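You operate a simulated robot arm through the tools that you are given. There is no shell and no other tool. Be economical: measure what you need, move in short steps, check, and stop when the job is done.

You run a simulated robot arm. Do the job below in one go: nothing can be reset, and whatever is moved stays where it is left.

## Task
Warm the extruder up and start it at speed 1.
Fine: The purge lever stays at TRAY. Extruder switch on, heat on. Press START only once the band and head displays show 180 or more.

The check looks at the end state, three seconds after you hand in, the way a careful person would. Anything else that was tipped, shoved, dropped, spilled or broken makes it a failure.

## Robot
A 6-joint arm with a two-finger parallel gripper, fixed in place. Base frame: the origin is at the foot of the arm, x ahead of it, y to its left, z up. Readings come in m, degrees, newtons and seconds.
With the tool pointing down near the work surface it reaches from about 0.1 to 0.58 m from the base axis. Its first joint turns from -66.0 to 66.0 degrees. Payload 2.7 kg.
The tool frame sits at the grasp point between the pads (the TCP): z along the fingers, y along the line on which they close. The tips reach 0.023 m beyond it. Largest opening 0.094 m; finger width 0.038, thickness 0.01; the body of the gripper, 0.054 by 0.096 m, starts 0.039 m behind the TCP.
Orientation is told as [roll, pitch, yaw] about the base's x, y, z axes, in that order, counted from this pose: with the fingers straight down and closing along the base's y, the tool's x points along the base's -x, its y along +y and its z along -z.

## Interface
- The arm moves only by the tool drive_tool. Its argument "plan" is a list that holds one entry, the list of rows, each a list of 7 numbers: the turn, a rotation vector about the tool's x, y, z in degrees, then the shift along the tool's x, y, z in m, then the gripper command, from -1 (shut) to 1 (fully open), values between in proportion. In form: [[[wx, wy, wz, x, y, z, grip], ...]]. A call has 1 to 10 rows; each row is the pose to reach, as a shift and turn from the pose commanded when the call began, along the tool's axes at that moment. A row lasts 0.2 s, in which the tool goes at most 0.05 m and 8.6 degrees; a call with a longer step from one row to the next is refused whole, and so is a gripper value outside its range. Where a pose cannot be reached the arm comes as near as it can. A force on the tool above 40 N (or 10 N above the force at the start of the call, whichever is more), or a blocked arm, ends the call early, and 0.2 s more pass. Each finger travels about 0.045 m/s and halts on what it meets, pressing with about 44 N; the grip force reading is that of the motor and also rises with nothing between the fingers. The clock runs only during rows and for 0.2 s after the last one: add rows that repeat a pose to give the fingers time. The reply holds the time, the measured pose of the TCP, the force on the tool along the base axes, the opening and the grip force, in the units named above and with some noise.
- Cameras (640 x 400 px; columns grow to the right, rows downward): "scene" is fixed at [0.0655, -0.4254, 1.4061]; the picture's right is [0.86, -0.51, 0.00], its down [-0.28, -0.48, -0.83] and it looks along [0.42, 0.72, -0.55] (base axes); focal length 342 px, centre (320, 200). "wrist" rides on the gripper at [-0.039, 0, -0.044] in the tool frame; the picture's right is [0.00, -1.00, 0.00], its down [0.97, 0.00, -0.24] and it looks along [0.24, 0.00, 0.97] (tool axes); focal length 218 px, centre (320, 200). There is no depth. A picture from a camera that has moved, and an enlarged one, comes with that camera's place and axes in the base frame and with its lens.
- capture(camera): a new picture of that camera. The clock stands still meanwhile.
- close_up(camera, box): a new picture of the part [left, top, right, bottom] of that camera's present view, enlarged. The clock stands still meanwhile.
- finish_job(): hands the job in; it is judged then, once.

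Go step by step. Nothing tells you positions but the pictures and the camera data: compare them with the known pose of the tool, close in by small moves and look again before you grip or let go. The budget is 120 turns and 84 pictures, counting those below and the enlarged ones. Unless the task says otherwise, let go and move clear before handing in, and close with one line.

The tools are called as name(argument=value, ...) on one line, values as JSON. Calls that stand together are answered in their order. drive_tool: Moves the arm, as the interface text tells. Its arguments: {"type":"object","properties":{"plan":{"type":"array","items":{"type":"array","items":{"type":"array","items":{"type":"number"}}}}},"required":["plan"]} The other tools are called the same way: capture (camera) takes a picture; close_up (camera, box) takes an enlarged picture of a part of a camera's view; finish_job () hands the job in.

At the start:

```text
time: 0.0
position: [0.4252, 0.1845, 0.96]
tool_rot: [0.0, 0.1, 0.0]
wrist_force: [0.1, -0.2, -1.3]
grip_width: 0.0939
finger_force: 0.1
```

scene: 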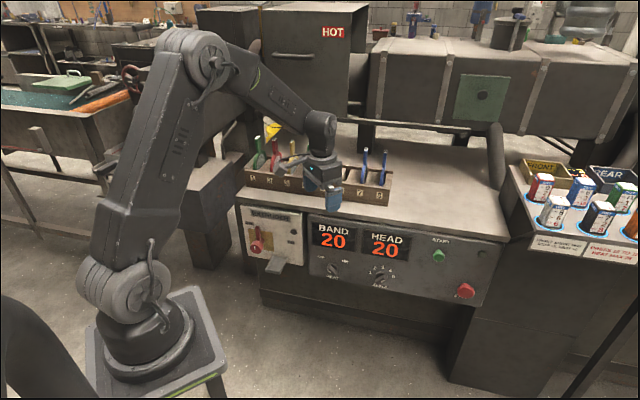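
wrist: 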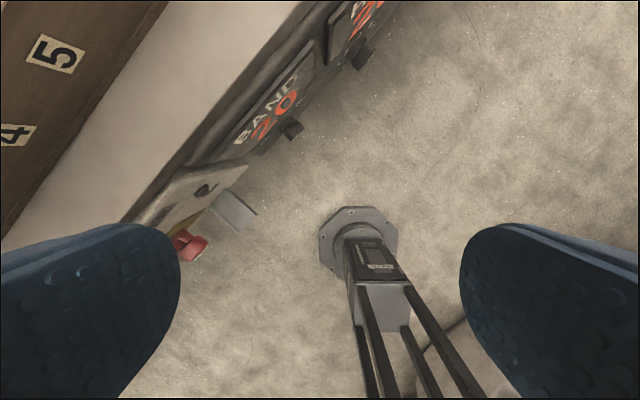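

I see the extruder panel with a switch box, two displays, two knobs and two buttons. I'll take enlarged views first.

close_up(camera="scene", box=[230, 195, 390, 295])

close_up(camera="scene", box=[350, 215, 510, 315])

close_up(camera="scene", box=[230, 120, 410, 220])

close_up(camera="wrist", box=[120, 0, 440, 270])

```text
4.00 times, centred on (310, 245) of scene
camera zoom: at [0.0655, -0.4254, 1.4061], right [0.86, -0.51, 0.0], down [-0.28, -0.48, -0.83], along [0.42, 0.72, -0.55], focal length 1366 px, centre (360, 20)
```

zoom: 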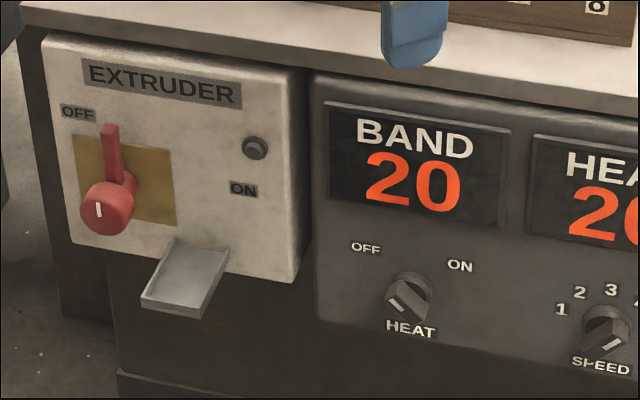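

```text
4.00 times, centred on (430, 265) of scene
camera zoom: at [0.0655, -0.4254, 1.4061], right [0.86, -0.51, 0.0], down [-0.28, -0.48, -0.83], along [0.42, 0.72, -0.55], focal length 1366 px, centre (-120, -60)
```

zoom: 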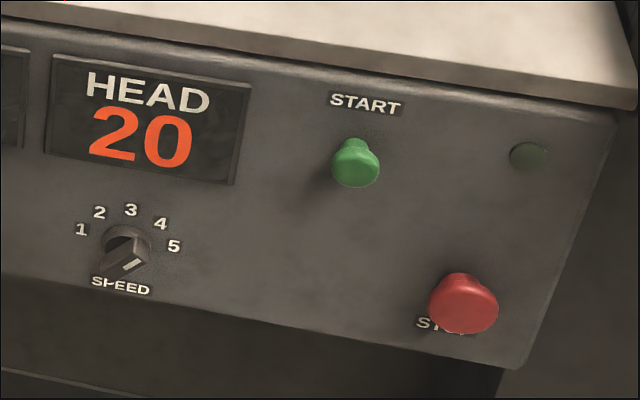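

```text
3.56 times, centred on (320, 170) of scene
camera zoom: at [0.0655, -0.4254, 1.4061], right [0.86, -0.51, 0.0], down [-0.28, -0.48, -0.83], along [0.42, 0.72, -0.55], focal length 1214 px, centre (320, 307)
```

zoom: 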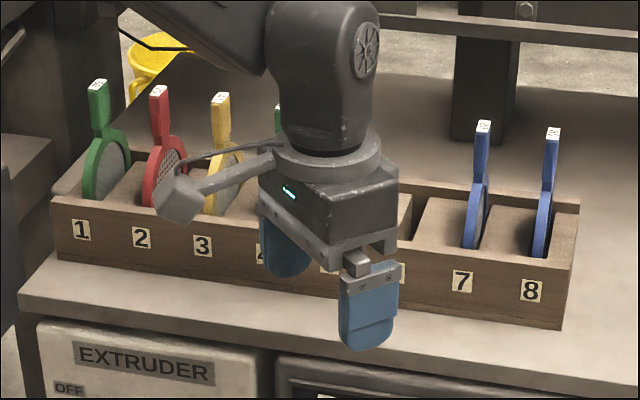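

```text
1.48 times, centred on (280, 135) of wrist
camera zoom: at [0.4646, 0.1838, 1.0044], right [0.0, -1.0, 0.0], down [-0.97, 0.0, 0.24], along [-0.24, 0.0, -0.97], focal length 323 px, centre (379, 296)
```

zoom: 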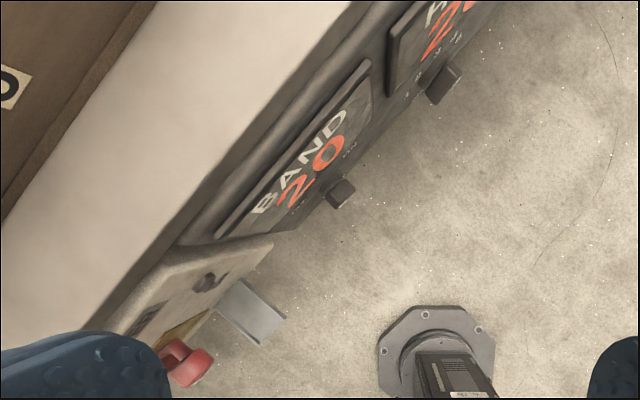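

The panel is about 0.53 m from the base along (0.68, 0.73), with a near-vertical face. I'll yaw the tool to face it while backing off a little.

drive_tool(plan=[[[0, 0, -7.9, 0.011, -0.012, 0, 1], [0, 0, -15.7, 0.022, -0.024, 0, 1], [0, 0, -23.5, 0.033, -0.036, 0, 1], [0, 0, -31.4, 0.044, -0.048, 0, 1], [0, 0, -39.2, 0.055, -0.06, 0, 1], [0, 0, -47, 0.068, -0.073, 0, 1]]])

```text
time: 1.4
position: [0.3561, 0.1106, 0.9613]
tool_rot: [0.0, 0.0, 47.2]
wrist_force: [-0.2, -0.6, 0.2]
grip_width: 0.0942
finger_force: 0.0
```

The yaw is correct. Next I'll pitch the tool up to face the panel and drop slightly.

drive_tool(plan=[[[0, -8.5, 0, 0, 0, 0.0, 1], [0, -17, 0, 0, 0, 0.0, 1], [0, -25.5, 0, 0, 0, 0.01, 1], [0, -34, 0, 0, 0, 0.02, 1], [0, -42.5, 0, 0, 0, 0.03, 1], [0, -51, 0, 0, 0, 0.04, 1], [0, -59.5, 0, 0, 0, 0.06, 1], [0, -68, 0, 0, 0, 0.08, 1], [0, -76.5, 0, 0, 0, 0.1, 1], [0, -85, 0, 0, 0, 0.12, 1]]])

```text
time: 3.6
position: [0.4213, 0.0979, 0.878]
tool_rot: [11.2, -84.8, 36.4]
wrist_force: [0.5, 0.3, 0.9]
grip_width: 0.094
finger_force: 0.0
out of reach, approached as far as the arm can: row 8, 9, 10
```

The arm couldn't fully reach that close-in pose. I'll check both views.

capture(camera="wrist")

capture(camera="scene")

```text
77 pictures are left
camera wrist: at [0.3956, 0.0672, 0.9199], right [0.74, -0.68, -0.02], down [-0.23, -0.23, -0.95], along [0.63, 0.7, -0.33], focal length 218 px, centre (320, 200)
```

wrist: 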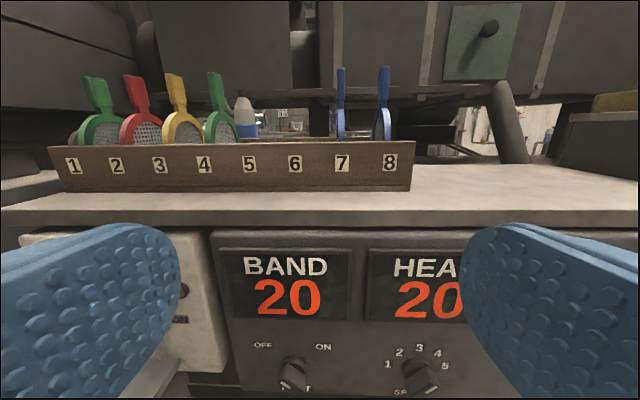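

```text
76 pictures are left
```

scene: 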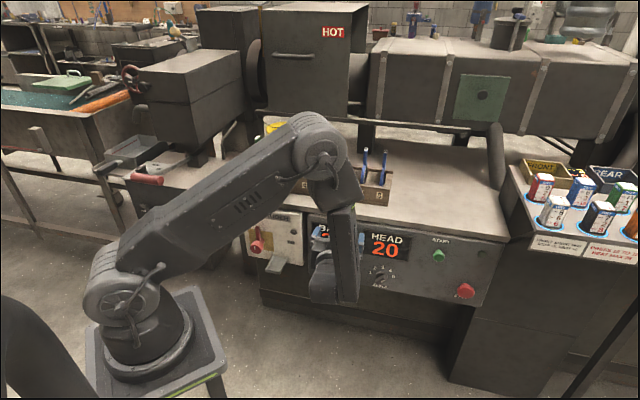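

The view matches my estimate. The red-handled purge lever is far to the left, and I'll stay away from it. I'll finish levelling the tool and go down.

drive_tool(plan=[[[0, 0, 0, 0.03, 0, 0.003, 1], [0, -2.5, 0, 0.06, 0, 0.006, 1], [0, -5, 0, 0.1, 0, 0.009, 1]]])

```text
time: 4.4
position: [0.4655, 0.0892, 0.7806]
tool_rot: [93.4, -89.3, -45.9]
wrist_force: [0.4, 0.4, -0.6]
grip_width: 0.0942
finger_force: 0.1
out of reach, approached as far as the arm can: row 1, 2, 3
```

The tool is level now but drifted right by about 0.08. I'll move left, down and slightly forward in front of the HEAT knob.

drive_tool(plan=[[[0, 0, 0, 0.0, 0.0, 0.03, 1], [0, 0, 0, 0.03, 0.025, 0.03, 1], [0, 0, 0, 0.06, 0.05, 0.03, 1], [0, 0, 0, 0.09, 0.075, 0.03, 1]]])

capture(camera="wrist")

capture(camera="scene")

```text
time: 5.4
position: [0.4765, 0.157, 0.6874]
tool_rot: [95.4, -88.9, -47.8]
wrist_force: [-0.2, 0.0, 0.1]
grip_width: 0.0939
finger_force: 0.1
out of reach, approached as far as the arm can: row 2, 3, 4
```

```text
75 pictures are left
camera wrist: at [0.4467, 0.1233, 0.7274], right [0.74, -0.68, -0.02], down [-0.17, -0.16, -0.97], along [0.65, 0.72, -0.24], focal length 218 px, centre (320, 200)
```

wrist: 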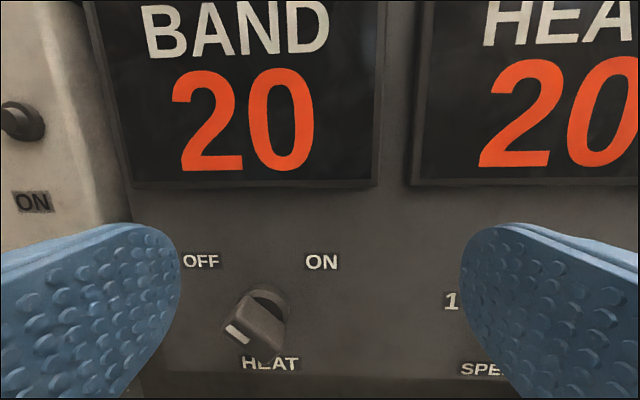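

```text
74 pictures are left
```

scene: 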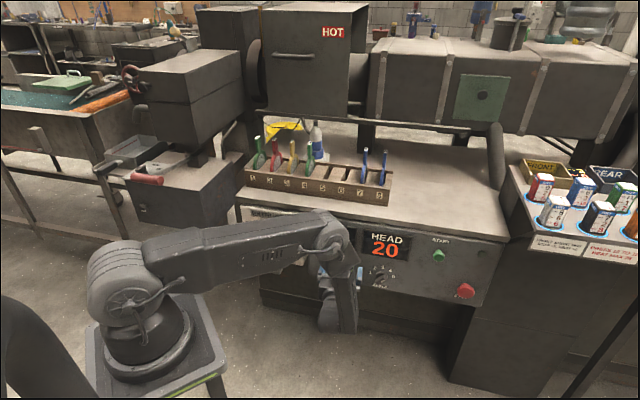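

close_up(camera="wrist", box=[180, 240, 340, 380])

close_up(camera="scene", box=[350, 250, 414, 290])

close_up(camera="scene", box=[80, 130, 240, 230])

```text
2.86 times, centred on (260, 310) of wrist
camera zoom: at [0.4467, 0.1233, 0.7274], right [0.74, -0.68, -0.02], down [-0.17, -0.16, -0.97], along [0.65, 0.72, -0.24], focal length 624 px, centre (491, -114)
```

zoom: 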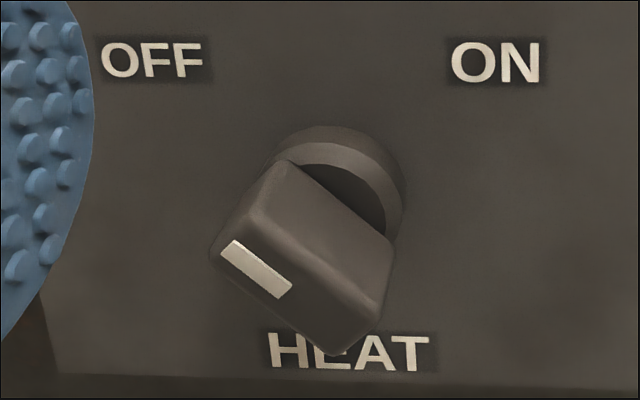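

```text
10.00 times, centred on (382, 270) of scene
camera zoom: at [0.0655, -0.4254, 1.4061], right [0.86, -0.51, 0.0], down [-0.28, -0.48, -0.83], along [0.42, 0.72, -0.55], focal length 3416 px, centre (-300, -500)
```

zoom: 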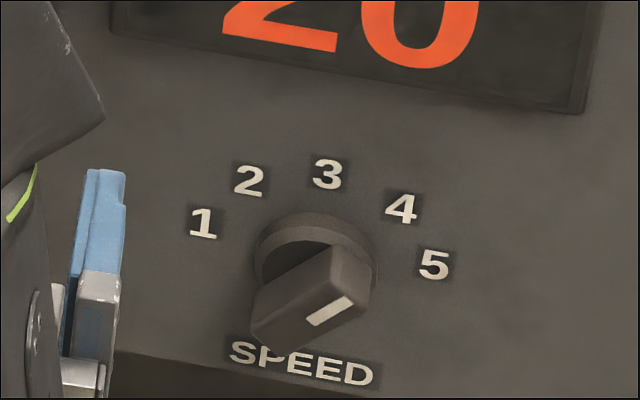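

```text
4.00 times, centred on (160, 180) of scene
camera zoom: at [0.0655, -0.4254, 1.4061], right [0.86, -0.51, 0.0], down [-0.28, -0.48, -0.83], along [0.42, 0.72, -0.55], focal length 1366 px, centre (960, 280)
```

zoom: 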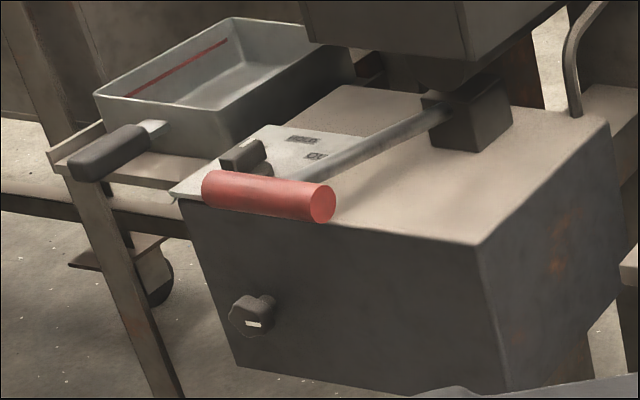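

The HEAT knob bar points upper-left (OFF). Its axis is at about lateral 0.201, z 0.619, with the front at depth 0.495. I'll roll the tool -45° and line up in front of it.

drive_tool(plan=[[[0, 0, -7.5, 0.012, 0.007, 0.002, 1], [0, 0, -15, 0.024, 0.014, 0.004, 1], [0, 0, -22.5, 0.036, 0.021, 0.006, 1], [0, 0, -30, 0.048, 0.028, 0.008, 1], [0, 0, -37.5, 0.06, 0.035, 0.008, 1], [0, 0, -45, 0.068, 0.041, 0.008, 1]]])

capture(camera="wrist")

```text
time: 6.0
position: [0.5513, 0.1531, 0.6457]
tool_rot: [-102.0, -73.5, 150.3]
wrist_force: [-56.9, -18.5, 35.9]
grip_width: 0.0859
finger_force: 0.1
out of reach, approached as far as the arm can: row 1, 2, 3
stopped in row 3: the force on the tool passed its limit (the readings are from after the stop); the commanded pose is now the measured one
```

```text
70 pictures are left
camera wrist: at [0.513, 0.1258, 0.68], right [0.71, -0.64, 0.28], down [0.08, -0.32, -0.95], along [0.7, 0.7, -0.17], focal length 218 px, centre (320, 200)
```

wrist: 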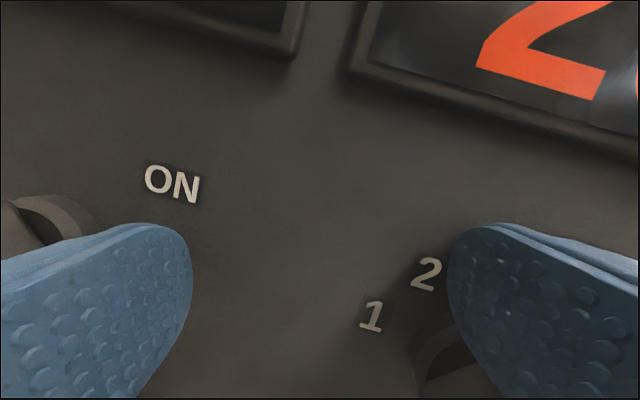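

The tool drifted because the arm has a minimum folding distance, and it touched the panel between the knobs. I'll back straight off; my fitted reach model says that pose is reachable.

drive_tool(plan=[[[0, 0, 0, 0, 0, -0.02, 1], [0, 0, 0, 0, 0, -0.04, 1], [0, 0, 0, 0, 0, -0.06, 1]]])

capture(camera="wrist")

```text
time: 6.8
position: [0.5373, 0.0993, 0.624]
tool_rot: [-99.4, -74.4, 147.4]
wrist_force: [-1.1, -0.5, 0.0]
grip_width: 0.0939
finger_force: 0.1
out of reach, approached as far as the arm can: row 1, 2, 3
```

```text
69 pictures are left
camera wrist: at [0.5001, 0.0723, 0.6602], right [0.71, -0.65, 0.26], down [0.06, -0.32, -0.95], along [0.7, 0.69, -0.19], focal length 218 px, centre (320, 200)
```

wrist: 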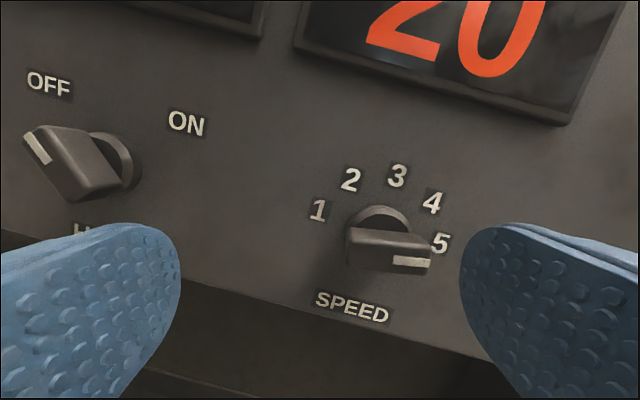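

Both knobs are unchanged: HEAT at OFF, SPEED at 5. The wrist bend seems to be the limit, so I'll level the roll and pitch the tool about 20° downward.

drive_tool(plan=[[[0, 7, 5, 0, 0, 0, 1], [0, 14, 10, 0, 0, 0, 1], [0, 21, 15, 0, 0, 0, 1]]])

capture(camera="wrist")

capture(camera="scene")

```text
time: 7.7
position: [0.5383, 0.102, 0.6281]
tool_rot: [-2.9, -71.9, 48.4]
wrist_force: [-0.6, 0.1, -0.2]
grip_width: 0.094
finger_force: 0.1
```

```text
68 pictures are left
camera wrist: at [0.5173, 0.0815, 0.6784], right [0.71, -0.7, 0.02], down [-0.36, -0.39, -0.85], along [0.6, 0.6, -0.53], focal length 218 px, centre (320, 200)
```

wrist: 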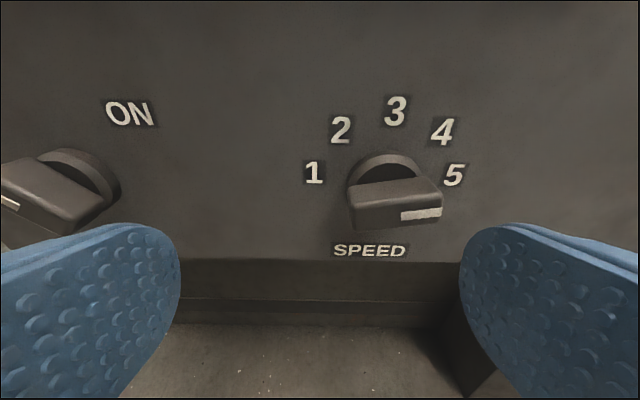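

```text
67 pictures are left
```

scene: 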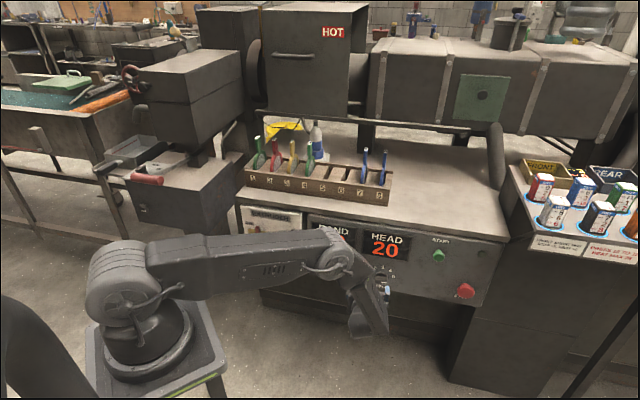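

That pose is reachable with the 18° down tilt. I'll slide left toward HEAT in small steps.

drive_tool(plan=[[[0, 0, 0, -0.005, 0.03, -0.0, 1], [0, 0, 0, -0.01, 0.06, -0.0, 1]]])

```text
time: 8.2
position: [0.4977, 0.147, 0.6361]
tool_rot: [-3.2, -72.1, 48.6]
wrist_force: [-0.6, -0.1, -0.1]
grip_width: 0.094
finger_force: 0.1
```

drive_tool(plan=[[[0, 0, 0, 0, 0.03, 0, 1], [0, 0, 0, 0, 0.055, 0, 1]]])

capture(camera="wrist")

```text
time: 8.8
position: [0.4821, 0.1851, 0.6329]
tool_rot: [-1.0, -72.0, 46.8]
wrist_force: [0.5, 0.7, -0.7]
grip_width: 0.094
finger_force: 0.0
out of reach, approached as far as the arm can: row 1, 2
```

```text
66 pictures are left
camera wrist: at [0.461, 0.1631, 0.6838], right [0.72, -0.7, 0.01], down [-0.36, -0.38, -0.85], along [0.59, 0.61, -0.53], focal length 218 px, centre (320, 200)
```

wrist: 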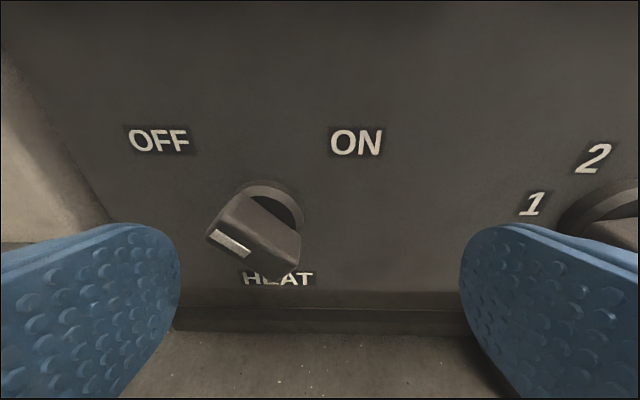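

I'm about 0.03 right of the HEAT knob and at the edge of reach. I'll shift slightly right and up, roll -45° so the fingers straddle the bar, then look.

drive_tool(plan=[[[0, 0, 0, -0.01, -0.02, -0.003, 1], [0, 0, -8, -0.01, -0.02, -0.003, 1], [0, 0, -16, -0.01, -0.02, -0.003, 1], [0, 0, -24, -0.01, -0.02, -0.003, 1], [0, 0, -32, -0.01, -0.02, -0.003, 1], [0, 0, -40, -0.01, -0.02, -0.003, 1], [0, 0, -45, -0.01, -0.02, -0.003, 1]]])

capture(camera="wrist")

```text
time: 9.4
position: [0.5016, 0.1719, 0.644]
tool_rot: [-10.3, -72.4, 57.6]
wrist_force: [-15.0, -13.0, 16.5]
grip_width: 0.0941
finger_force: 0.0
out of reach, approached as far as the arm can: row 2
stopped in row 2: the force on the tool passed its limit (the readings are from after the stop); the commanded pose is now the measured one
```

```text
65 pictures are left
camera wrist: at [0.4787, 0.1502, 0.6937], right [0.74, -0.67, 0.05], down [-0.31, -0.42, -0.85], along [0.59, 0.62, -0.52], focal length 218 px, centre (320, 200)
```

wrist: 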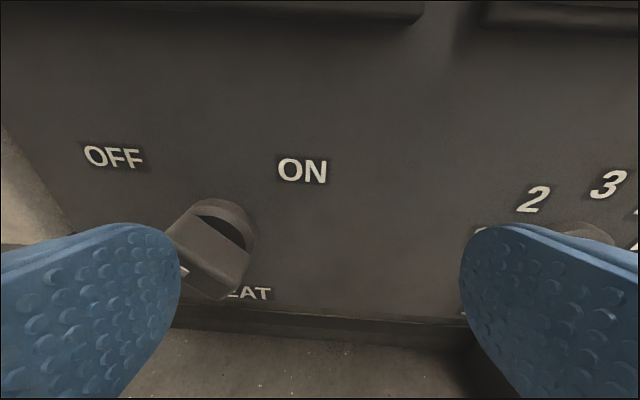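

The left finger brushed the knob. I'll back off to the right, then add some tilt and roll in free space.

drive_tool(plan=[[[0, 0, 0, -0.01, -0.015, -0.02, 1], [0, 0, 0, -0.015, -0.03, -0.025, 1], [0, 6, 0, -0.015, -0.03, -0.025, 1]]])

```text
time: 10.2
position: [0.5104, 0.1378, 0.6649]
tool_rot: [-7.8, -66.1, 55.0]
wrist_force: [-0.4, -0.3, 1.1]
grip_width: 0.0941
finger_force: 0.0
```

drive_tool(plan=[[[0, 0, -8, 0, 0, 0, 1], [0, 0, -16, 0, 0, 0, 1], [0, 0, -24, 0, 0, 0, 1], [0, 0, -32, 0, 0, 0, 1], [0, 0, -40, 0, 0, 0, 1]]])

capture(camera="wrist")

```text
time: 10.8
position: [0.5628, 0.1296, 0.6625]
tool_rot: [-37.8, -59.9, 89.1]
wrist_force: [-29.4, -10.8, 18.5]
grip_width: 0.0893
finger_force: 0.0
out of reach, approached as far as the arm can: row 1, 2, 3
stopped in row 3: the force on the tool passed its limit (the readings are from after the stop); the commanded pose is now the measured one
```

```text
64 pictures are left
camera wrist: at [0.5348, 0.1184, 0.714], right [0.78, -0.54, 0.31], down [-0.16, -0.65, -0.74], along [0.6, 0.54, -0.59], focal length 218 px, centre (320, 200)
```

wrist: 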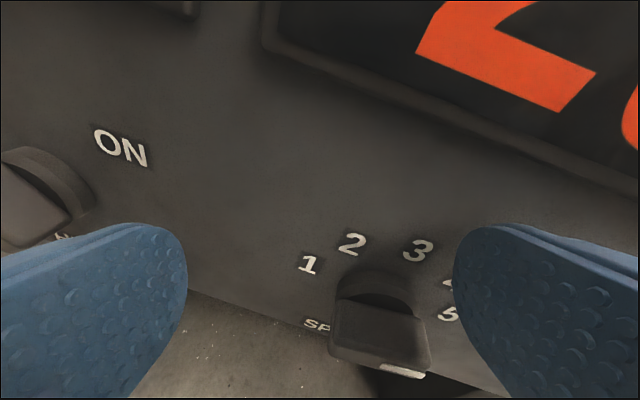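

Negative roll is what's limited, so joint 6 is near its stop. Positive roll should be free, and the grip is 180° symmetric. I'll back off and roll positive.

drive_tool(plan=[[[0, 0, 4, 0, 0, -0.02, 1], [0, 0, 12, 0, 0, -0.04, 1], [0, 0, 20, 0, 0, -0.06, 1], [0, 0, 28, 0, 0, -0.06, 1]]])

```text
time: 11.8
position: [0.5264, 0.0887, 0.6866]
tool_rot: [19.0, -65.0, 26.4]
wrist_force: [-0.5, 0.3, -0.8]
grip_width: 0.0936
finger_force: 0.1
```

drive_tool(plan=[[[-1.2, -7.8, 0, 0, 0, 0, 1], [-2.4, -15.6, 0, 0, 0, 0, 1], [-3.5, -23.3, 0, 0, 0, 0, 1]]])

```text
time: 12.7
position: [0.5263, 0.0873, 0.6868]
tool_rot: [91.0, -81.6, -43.7]
wrist_force: [0.3, 0.0, 0.2]
grip_width: 0.0941
finger_force: 0.2
```

Horizontal is reachable with positive roll. Now I'll roll on toward +135° (equivalent to -45°).

drive_tool(plan=[[[0, 0, 8.5, 0, 0, 0, 1], [0, 0, 17, 0, 0, 0, 1], [0, 0, 25.5, 0, 0, 0, 1], [0, 0, 34, 0, 0, 0, 1], [0, 0, 42.5, 0, 0, 0, 1], [0, 0, 51, 0, 0, 0, 1], [0, 0, 59.5, 0, 0, 0, 1], [0, 0, 68, 0, 0, 0, 1], [0, 0, 76.5, 0, 0, 0, 1], [0, 0, 82, 0, 0, 0, 1]]])

capture(camera="wrist")

```text
time: 14.8
position: [0.5261, 0.088, 0.6859]
tool_rot: [90.0, 0.7, -42.9]
wrist_force: [0.4, -0.6, 0.6]
grip_width: 0.0942
finger_force: 0.1
```

```text
63 pictures are left
camera wrist: at [0.525, 0.0298, 0.6858], right [-0.01, 0.01, -1.0], down [-0.88, 0.48, 0.01], along [0.48, 0.88, 0.0], focal length 218 px, centre (320, 200)
```

wrist: 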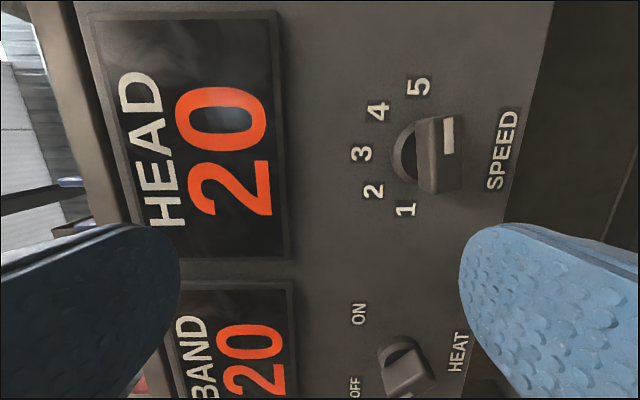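

Roll 90° is fine and the geometry matches. Next I'll roll 45° more while moving in front of HEAT.

drive_tool(plan=[[[0, 0, 7.5, 0.02, -0.01, 0, 1], [0, 0, 15, 0.04, -0.02, 0, 1], [0, 0, 22.5, 0.06, -0.03, 0, 1], [0, 0, 30, 0.08, -0.045, 0, 1], [0, 0, 37.5, 0.1, -0.055, 0, 1], [0, 0, 45, 0.122, -0.067, 0, 1]]])

capture(camera="wrist")

```text
time: 16.2
position: [0.4366, 0.1731, 0.6191]
tool_rot: [90.1, 45.6, -42.6]
wrist_force: [0.2, 0.0, -0.6]
grip_width: 0.094
finger_force: 0.0
```

```text
62 pictures are left
camera wrist: at [0.4263, 0.122, 0.5925], right [-0.52, 0.48, -0.7], down [-0.66, 0.28, 0.69], along [0.53, 0.83, 0.17], focal length 218 px, centre (320, 200)
```

wrist: 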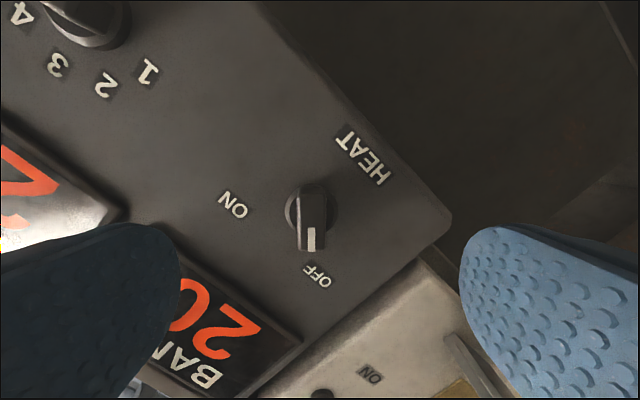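

The bar is aligned with the fingers and about 4 mm off along y. I'll move in over it and close.

drive_tool(plan=[[[0, 0, 0, 0, 0.004, 0.02, 1], [0, 0, 0, 0, 0.004, 0.04, 1], [0, 0, 0, 0, 0.004, 0.055, 1], [0, 0, 0, 0, 0.004, 0.06, 1]]])

capture(camera="wrist")

```text
time: 17.2
position: [0.4795, 0.2148, 0.6242]
tool_rot: [90.1, 45.6, -42.8]
wrist_force: [0.5, -1.3, 0.3]
grip_width: 0.094
finger_force: 0.1
```

```text
61 pictures are left
camera wrist: at [0.4695, 0.1634, 0.5957], right [-0.52, 0.48, -0.7], down [-0.66, 0.28, 0.69], along [0.53, 0.83, 0.17], focal length 218 px, centre (320, 200)
```

wrist: 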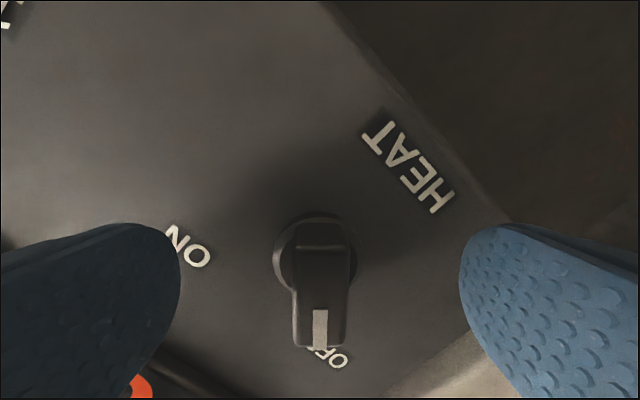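

Centred on the knob. Closing.

drive_tool(plan=[[[0, 0, 0, 0, 0, 0, 0.2], [0, 0, 0, 0, 0, 0, -0.2], [0, 0, 0, 0, 0, 0, -0.5], [0, 0, 0, 0, 0, 0, -0.8], [0, 0, 0, 0, 0, 0, -0.8], [0, 0, 0, 0, 0, 0, -0.8]]])

```text
time: 18.6
position: [0.4788, 0.2142, 0.6227]
tool_rot: [90.0, 45.5, -42.8]
wrist_force: [-0.4, 2.2, -3.0]
grip_width: 0.0163
finger_force: 44.9
```

Gripped at 16 mm. Now I'll turn clockwise by +90° about the tool axis.

drive_tool(plan=[[[0, 0, 8, 0, 0, 0, -0.8], [0, 0, 16, 0, 0, 0, -0.8], [0, 0, 24, 0, 0, 0, -0.8], [0, 0, 32, 0, 0, 0, -0.8], [0, 0, 40, 0, 0, 0, -0.8], [0, 0, 48, 0, 0, 0, -0.8], [0, 0, 56, 0, 0, 0, -0.8], [0, 0, 64, 0, 0, 0, -0.8], [0, 0, 72, 0, 0, 0, -0.8], [0, 0, 80, 0, 0, 0, -0.8]]])

capture(camera="wrist")

```text
time: 20.9
position: [0.4767, 0.2161, 0.6235]
tool_rot: [-90.2, 54.4, 137.5]
wrist_force: [-21.7, 20.1, 7.3]
grip_width: 0.0166
finger_force: 45.1
```

```text
60 pictures are left
camera wrist: at [0.4306, 0.1982, 0.5917], right [-0.6, 0.55, 0.58], down [0.26, -0.56, 0.79], along [0.76, 0.62, 0.2], focal length 218 px, centre (320, 200)
```

wrist: 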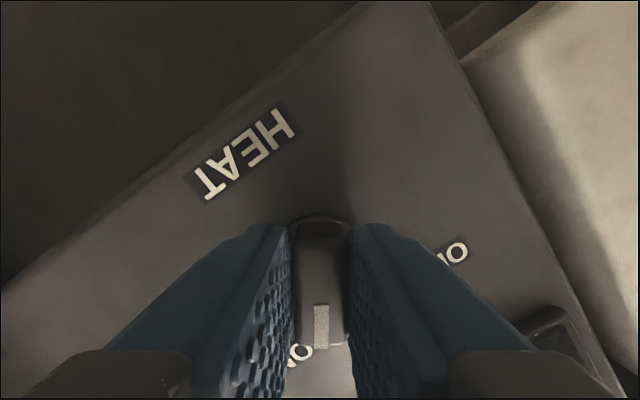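

The knob turned along with the gripper. I'll do the last 10° and then release.

drive_tool(plan=[[[0, 0, 6, 0, 0, 0, -0.8], [0, 0, 11, 0, 0, 0, -0.8], [0, 0, 11, 0, 0, 0, -0.8]]])

drive_tool(plan=[[[0, 0, 0, 0, 0, 0, 0], [0, 0, 0, 0, 0, 0, 0.5], [0, 0, 0, 0, 0, 0, 0.5], [0, 0, 0, 0, 0, 0, 0.5], [0, 0, 0, 0, 0, -0.02, 0.5], [0, 0, 0, 0, 0, -0.045, 0.5], [0, 0, 0, 0, 0, -0.065, 0.8]]])

capture(camera="wrist")

capture(camera="scene")

```text
time: 21.6
position: [0.4773, 0.217, 0.6245]
tool_rot: [-90.1, 43.6, 137.7]
wrist_force: [-31.5, 14.1, 15.3]
grip_width: 0.0165
finger_force: 45.0
```

```text
time: 23.2
position: [0.4336, 0.1642, 0.6239]
tool_rot: [-89.9, 43.6, 137.4]
wrist_force: [0.4, 0.1, 1.3]
grip_width: 0.0847
finger_force: 0.0
```

```text
59 pictures are left
camera wrist: at [0.3829, 0.1514, 0.5963], right [-0.51, 0.47, 0.72], down [0.35, -0.65, 0.67], along [0.79, 0.6, 0.17], focal length 218 px, centre (320, 200)
```

wrist: 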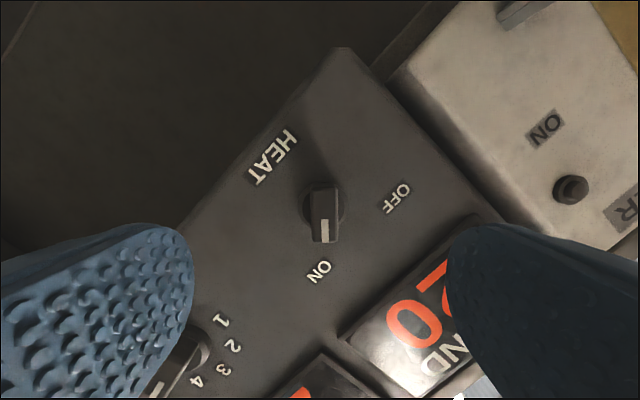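

```text
58 pictures are left
```

scene: 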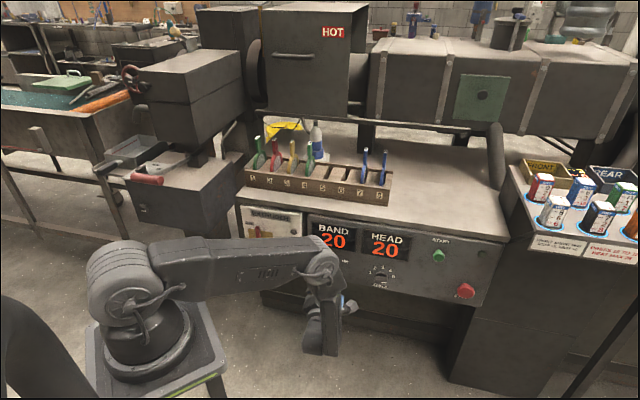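

HEAT is now at ON. SPEED is about 0.152 m to the right at the same height. I'll move there with 32° more roll so the fingers line up with its bar.

drive_tool(plan=[[[0, 0, 6, 0.02, 0.021, 0, 1], [0, 0, 12, 0.04, 0.042, 0, 1], [0, 0, 18, 0.06, 0.063, 0, 1], [0, 0, 24, 0.08, 0.084, 0, 1], [0, 0, 30, 0.1, 0.104, 0, 1], [0, 0, 32, 0.1056, 0.1093, 0, 1]]])

capture(camera="wrist")

```text
time: 24.6
position: [0.5438, 0.0636, 0.6165]
tool_rot: [-90.0, 11.5, 137.3]
wrist_force: [0.4, 0.4, 0.3]
grip_width: 0.0937
finger_force: 0.2
```

```text
57 pictures are left
camera wrist: at [0.4875, 0.0562, 0.6087], right [-0.15, 0.13, 0.98], down [0.54, -0.82, 0.19], along [0.83, 0.55, 0.05], focal length 218 px, centre (320, 200)
```

wrist: 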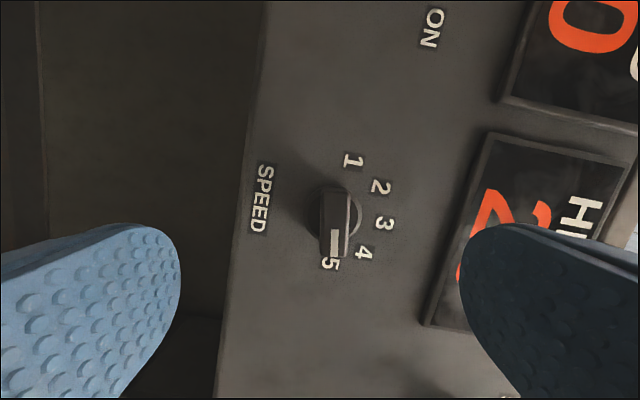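

Aligned with the SPEED bar, with small offsets of x +5 mm and y -8 mm. Moving in.

drive_tool(plan=[[[0, 0, 0, 0.004, -0.0075, 0.02, 1], [0, 0, 0, 0.004, -0.0075, 0.04, 1], [0, 0, 0, 0.004, -0.0075, 0.058, 1], [0, 0, 0, 0.004, -0.0075, 0.067, 1]]])

capture(camera="wrist")

```text
time: 25.6
position: [0.5911, 0.1121, 0.6281]
tool_rot: [-89.9, 11.5, 137.3]
wrist_force: [0.2, -0.8, 0.2]
grip_width: 0.0941
finger_force: 0.1
out of reach, approached as far as the arm can: row 4
```

```text
56 pictures are left
camera wrist: at [0.533, 0.1047, 0.6203], right [-0.15, 0.14, 0.98], down [0.54, -0.82, 0.19], along [0.83, 0.55, 0.05], focal length 218 px, centre (320, 200)
```

wrist: 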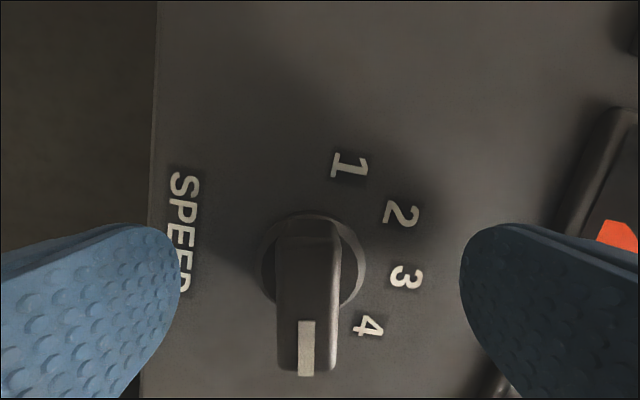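

Good. I'll trim y by 4 mm and close.

drive_tool(plan=[[[0, 0, 0, 0.003, 0.004, 0, 0.2], [0, 0, 0, 0.003, 0.004, 0, -0.2], [0, 0, 0, 0.003, 0.004, 0, -0.5], [0, 0, 0, 0.003, 0.004, 0, -0.8], [0, 0, 0, 0.003, 0.004, 0, -0.8], [0, 0, 0, 0.003, 0.004, 0, -0.8]]])

```text
time: 27.1
position: [0.5889, 0.1092, 0.6255]
tool_rot: [-89.5, 11.3, 137.3]
wrist_force: [9.9, -2.3, -23.8]
grip_width: 0.0375
finger_force: 44.7
out of reach, approached as far as the arm can: row 1, 2, 3, 4, 5, 6
```

The width is unexpected, so I'll look.

capture(camera="wrist")

```text
55 pictures are left
camera wrist: at [0.5323, 0.1011, 0.618], right [-0.14, 0.14, 0.98], down [0.53, -0.82, 0.19], along [0.83, 0.55, 0.04], focal length 218 px, centre (320, 200)
```

wrist: 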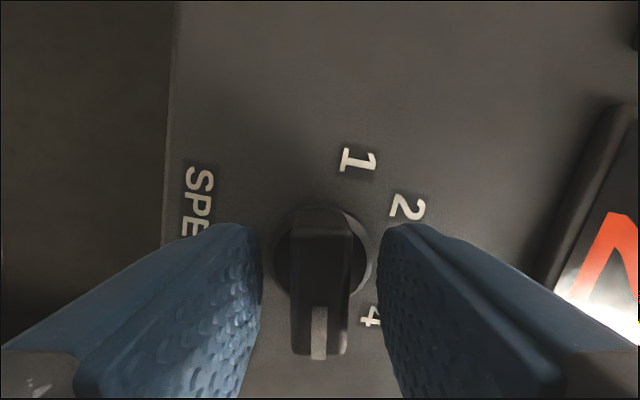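

The finger tips caught the round base of the knob. I'll open a little, back off 6 mm, and close again.

drive_tool(plan=[[[0, 0, 0, 0, 0, 0, 0], [0, 0, 0, 0, 0, 0, 0], [0, 0, 0, 0, 0, -0.006, 0], [0, 0, 0, 0, 0, -0.007, -0.3], [0, 0, 0, 0, 0, -0.007, -0.8], [0, 0, 0, 0, 0, -0.007, -0.8], [0, 0, 0, 0, 0, -0.007, -0.8]]])

capture(camera="wrist")

```text
time: 28.6
position: [0.5856, 0.1019, 0.6257]
tool_rot: [-89.8, 11.4, 137.2]
wrist_force: [9.5, -0.5, -18.2]
grip_width: 0.0155
finger_force: 45.6
```

```text
54 pictures are left
camera wrist: at [0.528, 0.096, 0.618], right [-0.14, 0.14, 0.98], down [0.53, -0.82, 0.19], along [0.83, 0.55, 0.04], focal length 218 px, centre (320, 200)
```

wrist: 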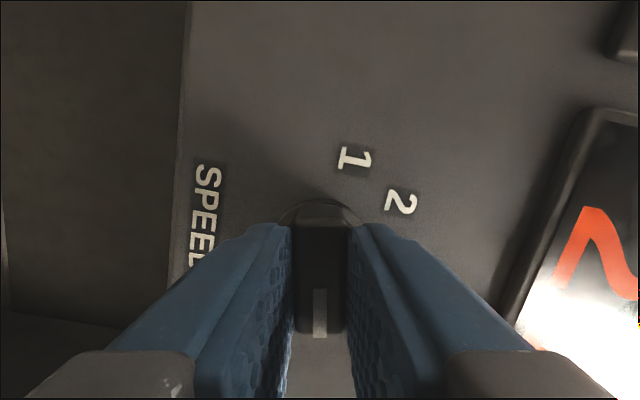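

Gripped at 15.5 mm. Now I'll turn counter-clockwise in stages.

drive_tool(plan=[[[0, 0, -8, 0, 0.003, 0, -0.8], [0, 0, -16, 0, 0.003, 0, -0.8], [0, 0, -24, 0, 0.003, 0, -0.8], [0, 0, -32, 0, 0.003, 0, -0.8], [0, 0, -40, 0, 0.003, 0, -0.8], [0, 0, -48, 0, 0.003, 0, -0.8], [0, 0, -56, 0, 0.003, 0, -0.8], [0, 0, -64, 0, 0.003, 0, -0.8], [0, 0, -72, 0, 0.003, 0, -0.8], [0, 0, -80, 0, 0.003, 0, -0.8]]])

capture(camera="wrist")

```text
time: 30.9
position: [0.5852, 0.1044, 0.6251]
tool_rot: [94.1, 88.2, -38.5]
wrist_force: [-24.2, 1.6, 14.8]
grip_width: 0.0164
finger_force: 45.4
```

```text
53 pictures are left
camera wrist: at [0.5575, 0.0709, 0.5868], right [-0.74, 0.68, -0.03], down [-0.19, -0.16, 0.97], along [0.65, 0.72, 0.24], focal length 218 px, centre (320, 200)
```

wrist: 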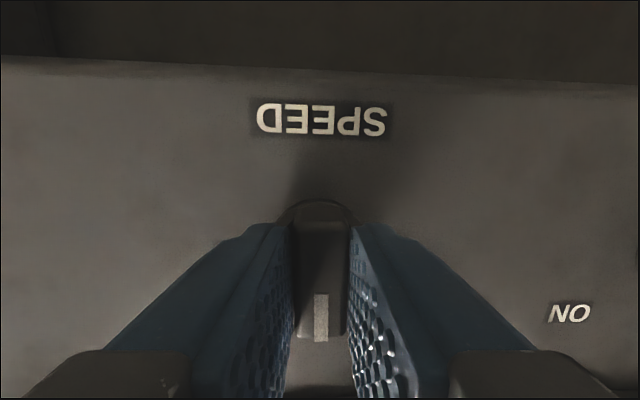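

Working; the pointer is at about 3. Continuing to 1.

drive_tool(plan=[[[0, 0, -8, 0, 0, 0, -0.8], [0, 0, -16, 0, 0, 0, -0.8], [0, 0, -24, 0, 0, 0, -0.8], [0, 0, -32, 0, 0, 0, -0.8], [0, 0, -40, 0, 0, 0, -0.8], [0, 0, -48, 0, 0, 0, -0.8], [0, 0, -56, 0, 0, 0, -0.8], [0, 0, -64, 0, 0, 0, -0.8], [0, 0, -70, 0, 0, 0, -0.8], [0, 0, -74, 0, 0, 0, -0.8]]])

drive_tool(plan=[[[0, 0, 0, 0, 0, 0, 0], [0, 0, 0, 0, 0, 0, 0.5], [0, 0, 0, 0, 0, 0, 0.5], [0, 0, 0, 0, 0, 0, 0.5], [0, 0, 0, 0, 0, -0.02, 0.5], [0, 0, 0, 0, 0, -0.045, 0.8], [0, 0, 0, 0, 0, -0.07, 1]]])

capture(camera="wrist")

close_up(camera="scene", box=[350, 250, 414, 290])

```text
time: 33.0
position: [0.5875, 0.1055, 0.6245]
tool_rot: [89.9, 14.3, -42.6]
wrist_force: [8.7, 24.0, -8.0]
grip_width: 0.016
finger_force: 44.7
```

```text
time: 34.6
position: [0.538, 0.0501, 0.6264]
tool_rot: [90.0, 14.5, -42.6]
wrist_force: [-0.2, -0.2, 1.2]
grip_width: 0.0941
finger_force: 0.0
```

```text
52 pictures are left
camera wrist: at [0.536, -0.0082, 0.6174], right [-0.18, 0.17, -0.97], down [-0.85, 0.46, 0.24], along [0.49, 0.87, 0.06], focal length 218 px, centre (320, 200)
```

wrist: 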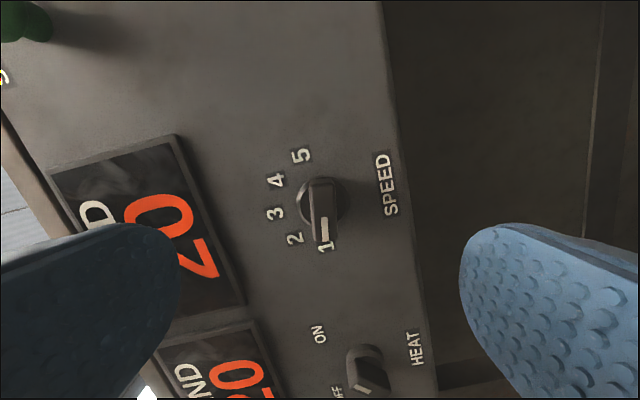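

```text
10.00 times, centred on (382, 270) of scene
camera zoom: at [0.0655, -0.4254, 1.4061], right [0.86, -0.51, 0.0], down [-0.28, -0.48, -0.83], along [0.42, 0.72, -0.55], focal length 3416 px, centre (-300, -500)
```

zoom: 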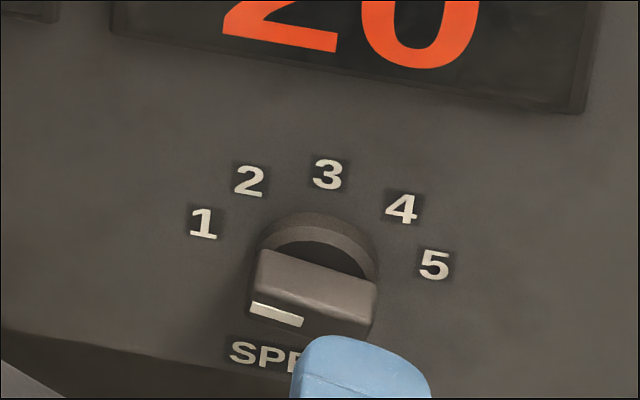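

SPEED is at 1. I'll check that HEAT is still ON, and look at the extruder switch.

close_up(camera="scene", box=[236, 205, 364, 285])

close_up(camera="wrist", box=[290, 300, 450, 400])

```text
5.00 times, centred on (300, 245) of scene
camera zoom: at [0.0655, -0.4254, 1.4061], right [0.86, -0.51, 0.0], down [-0.28, -0.48, -0.83], along [0.42, 0.72, -0.55], focal length 1708 px, centre (420, -25)
```

zoom: 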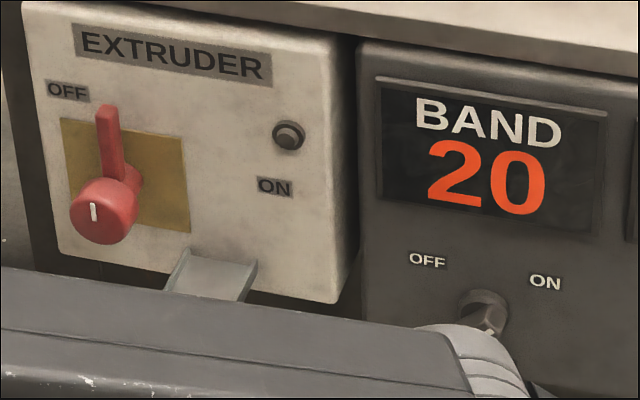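

```text
4.00 times, centred on (370, 350) of wrist
camera zoom: at [0.536, -0.0082, 0.6174], right [-0.18, 0.17, -0.97], down [-0.85, 0.46, 0.24], along [0.49, 0.87, 0.06], focal length 873 px, centre (120, -400)
```

zoom: 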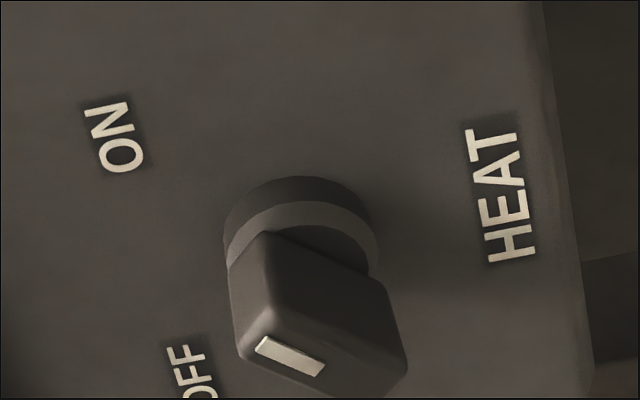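

HEAT is ON and SPEED is 1. Now for the extruder switch on the left: I'll move over with the tool rolled to about 180° and get a view of it.

drive_tool(plan=[[[0, 0, 7.6, 0.0305, -0.0014, -0.01, 1], [0, 0, 15.2, 0.061, -0.0028, -0.02, 1], [0, 0, 22.8, 0.0915, -0.0042, -0.02, 1], [0, 0, 30.4, 0.122, -0.0056, -0.02, 1], [0, 0, 38, 0.1525, -0.007, -0.02, 1], [0, 0, 45.6, 0.183, -0.0084, -0.02, 1], [0, 0, 53.2, 0.2135, -0.01, -0.02, 1], [0, 0, 60.8, 0.244, -0.0115, -0.02, 1], [0, 0, 68.4, 0.2745, -0.013, -0.02, 1], [0, 0, 76, 0.3055, -0.0144, -0.02, 1]]])

capture(camera="wrist")

capture(camera="scene")

```text
time: 36.9
position: [0.3055, 0.24, 0.6859]
tool_rot: [-92.4, 89.3, 134.8]
wrist_force: [-0.5, -0.5, -0.1]
grip_width: 0.0938
finger_force: 0.0
```

```text
48 pictures are left
camera wrist: at [0.2754, 0.2081, 0.6488], right [-0.73, 0.68, 0.01], down [-0.16, -0.18, 0.97], along [0.66, 0.71, 0.24], focal length 218 px, centre (320, 200)
```

wrist: 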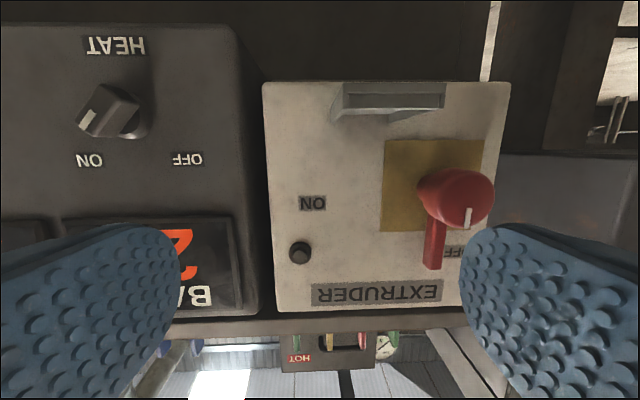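

```text
47 pictures are left
```

scene: 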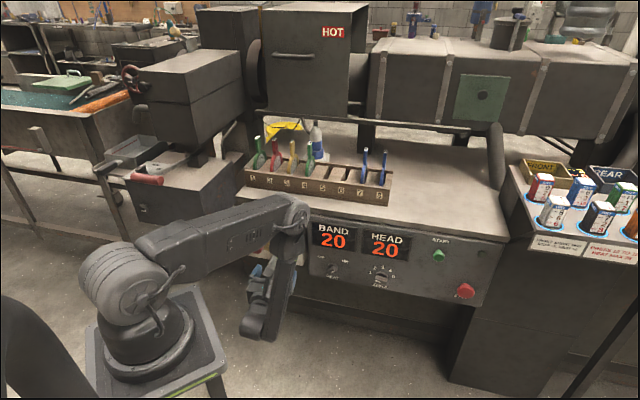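

close_up(camera="wrist", box=[260, 60, 540, 320])

```text
1.54 times, centred on (400, 190) of wrist
camera zoom: at [0.2754, 0.2081, 0.6488], right [-0.73, 0.68, 0.01], down [-0.16, -0.18, 0.97], along [0.66, 0.71, 0.24], focal length 336 px, centre (197, 215)
```

zoom: 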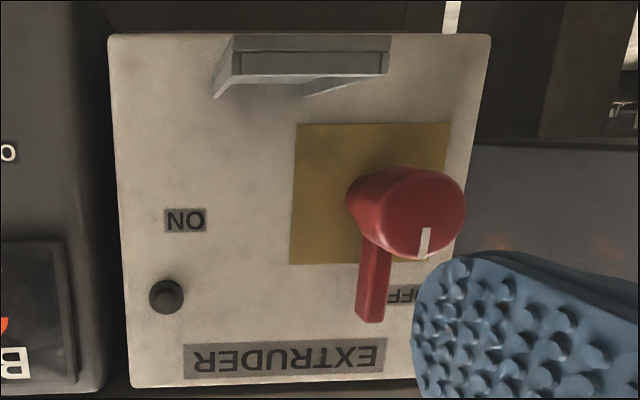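

The switch arm is vertical (OFF). The hub axis is near lateral -0.035, z ~0.687, and the arm tip near z 0.75. I'll line up in front of the arm, above the hub.

drive_tool(plan=[[[0, 0, 0, 0.016, -0.03, 0.01, 0.6], [0, 0, 0, 0.032, -0.06, 0.02, 0.4], [0, 0, 0, 0.049, -0.085, 0.03, 0.4], [0, 0, 0, 0.049, -0.096, 0.05, 0.4]]])

capture(camera="wrist")

close_up(camera="scene", box=[204, 180, 332, 260])

```text
time: 37.9
position: [0.2901, 0.2938, 0.736]
tool_rot: [-96.4, 89.5, 131.4]
wrist_force: [-0.1, -0.1, 0.0]
grip_width: 0.0656
finger_force: 0.1
out of reach, approached as far as the arm can: row 2, 3, 4
```

```text
45 pictures are left
camera wrist: at [0.2603, 0.2609, 0.698], right [-0.74, 0.67, 0.01], down [-0.16, -0.18, 0.97], along [0.65, 0.72, 0.24], focal length 218 px, centre (320, 200)
```

wrist: 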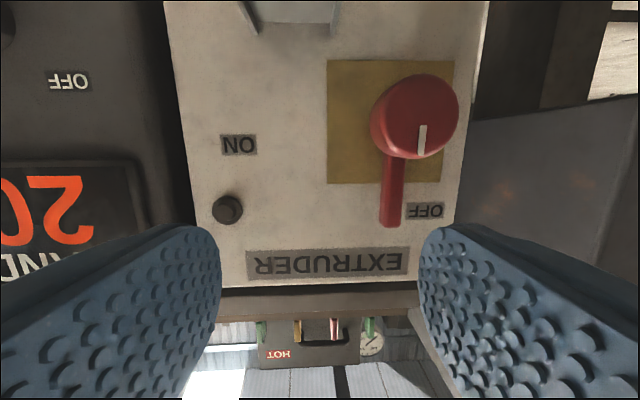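

```text
5.00 times, centred on (268, 220) of scene
camera zoom: at [0.0655, -0.4254, 1.4061], right [0.86, -0.51, 0.0], down [-0.28, -0.48, -0.83], along [0.42, 0.72, -0.55], focal length 1708 px, centre (580, 100)
```

zoom: 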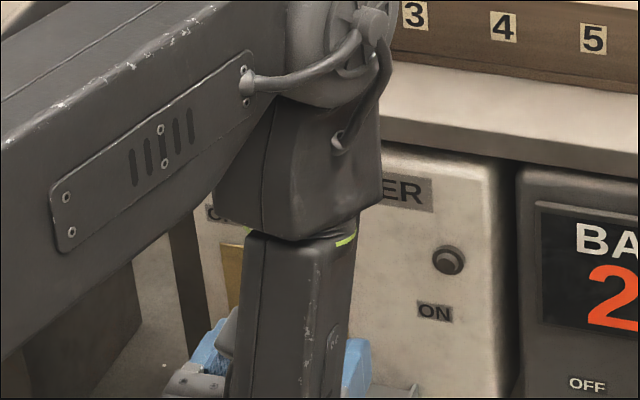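

Leftward travel is near the reach limit this far back. I'll try moving forward first, then left.

drive_tool(plan=[[[0, 0, 0, 0, 0, 0.02, 0.4], [0, 0, 0, 0, 0, 0.04, 0.4], [0, 0, 0, 0, -0.01, 0.045, 0.4], [0, 0, 0, 0, -0.02, 0.045, 0.4]]])

```text
time: 38.9
position: [0.3231, 0.3113, 0.7372]
tool_rot: [-93.5, 89.6, 134.0]
wrist_force: [-0.6, -0.6, -0.1]
grip_width: 0.0661
finger_force: 0.1
out of reach, approached as far as the arm can: row 1, 2, 3, 4
```

I seem to be at joint 1's limit. Yawing the tool to point more to the left brings the wrist back right, so I'll yaw +25° here and test.

drive_tool(plan=[[[8.4, 0, 0, 0, 0, 0, 0.4], [16.8, 0, 0, 0, 0, 0, 0.4], [25, 0, 0, 0, 0, 0, 0.4]]])

capture(camera="wrist")

```text
time: 39.6
position: [0.3231, 0.3097, 0.7371]
tool_rot: [-119.5, 89.6, 132.7]
wrist_force: [-0.2, -0.6, -0.4]
grip_width: 0.0661
finger_force: 0.1
```

```text
43 pictures are left
camera wrist: at [0.3096, 0.2684, 0.6975], right [-0.95, 0.3, 0.01], down [-0.07, -0.23, 0.97], along [0.29, 0.92, 0.24], focal length 218 px, centre (320, 200)
```

wrist: 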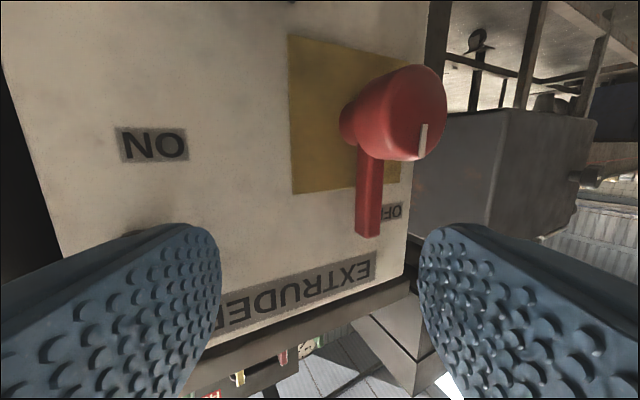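

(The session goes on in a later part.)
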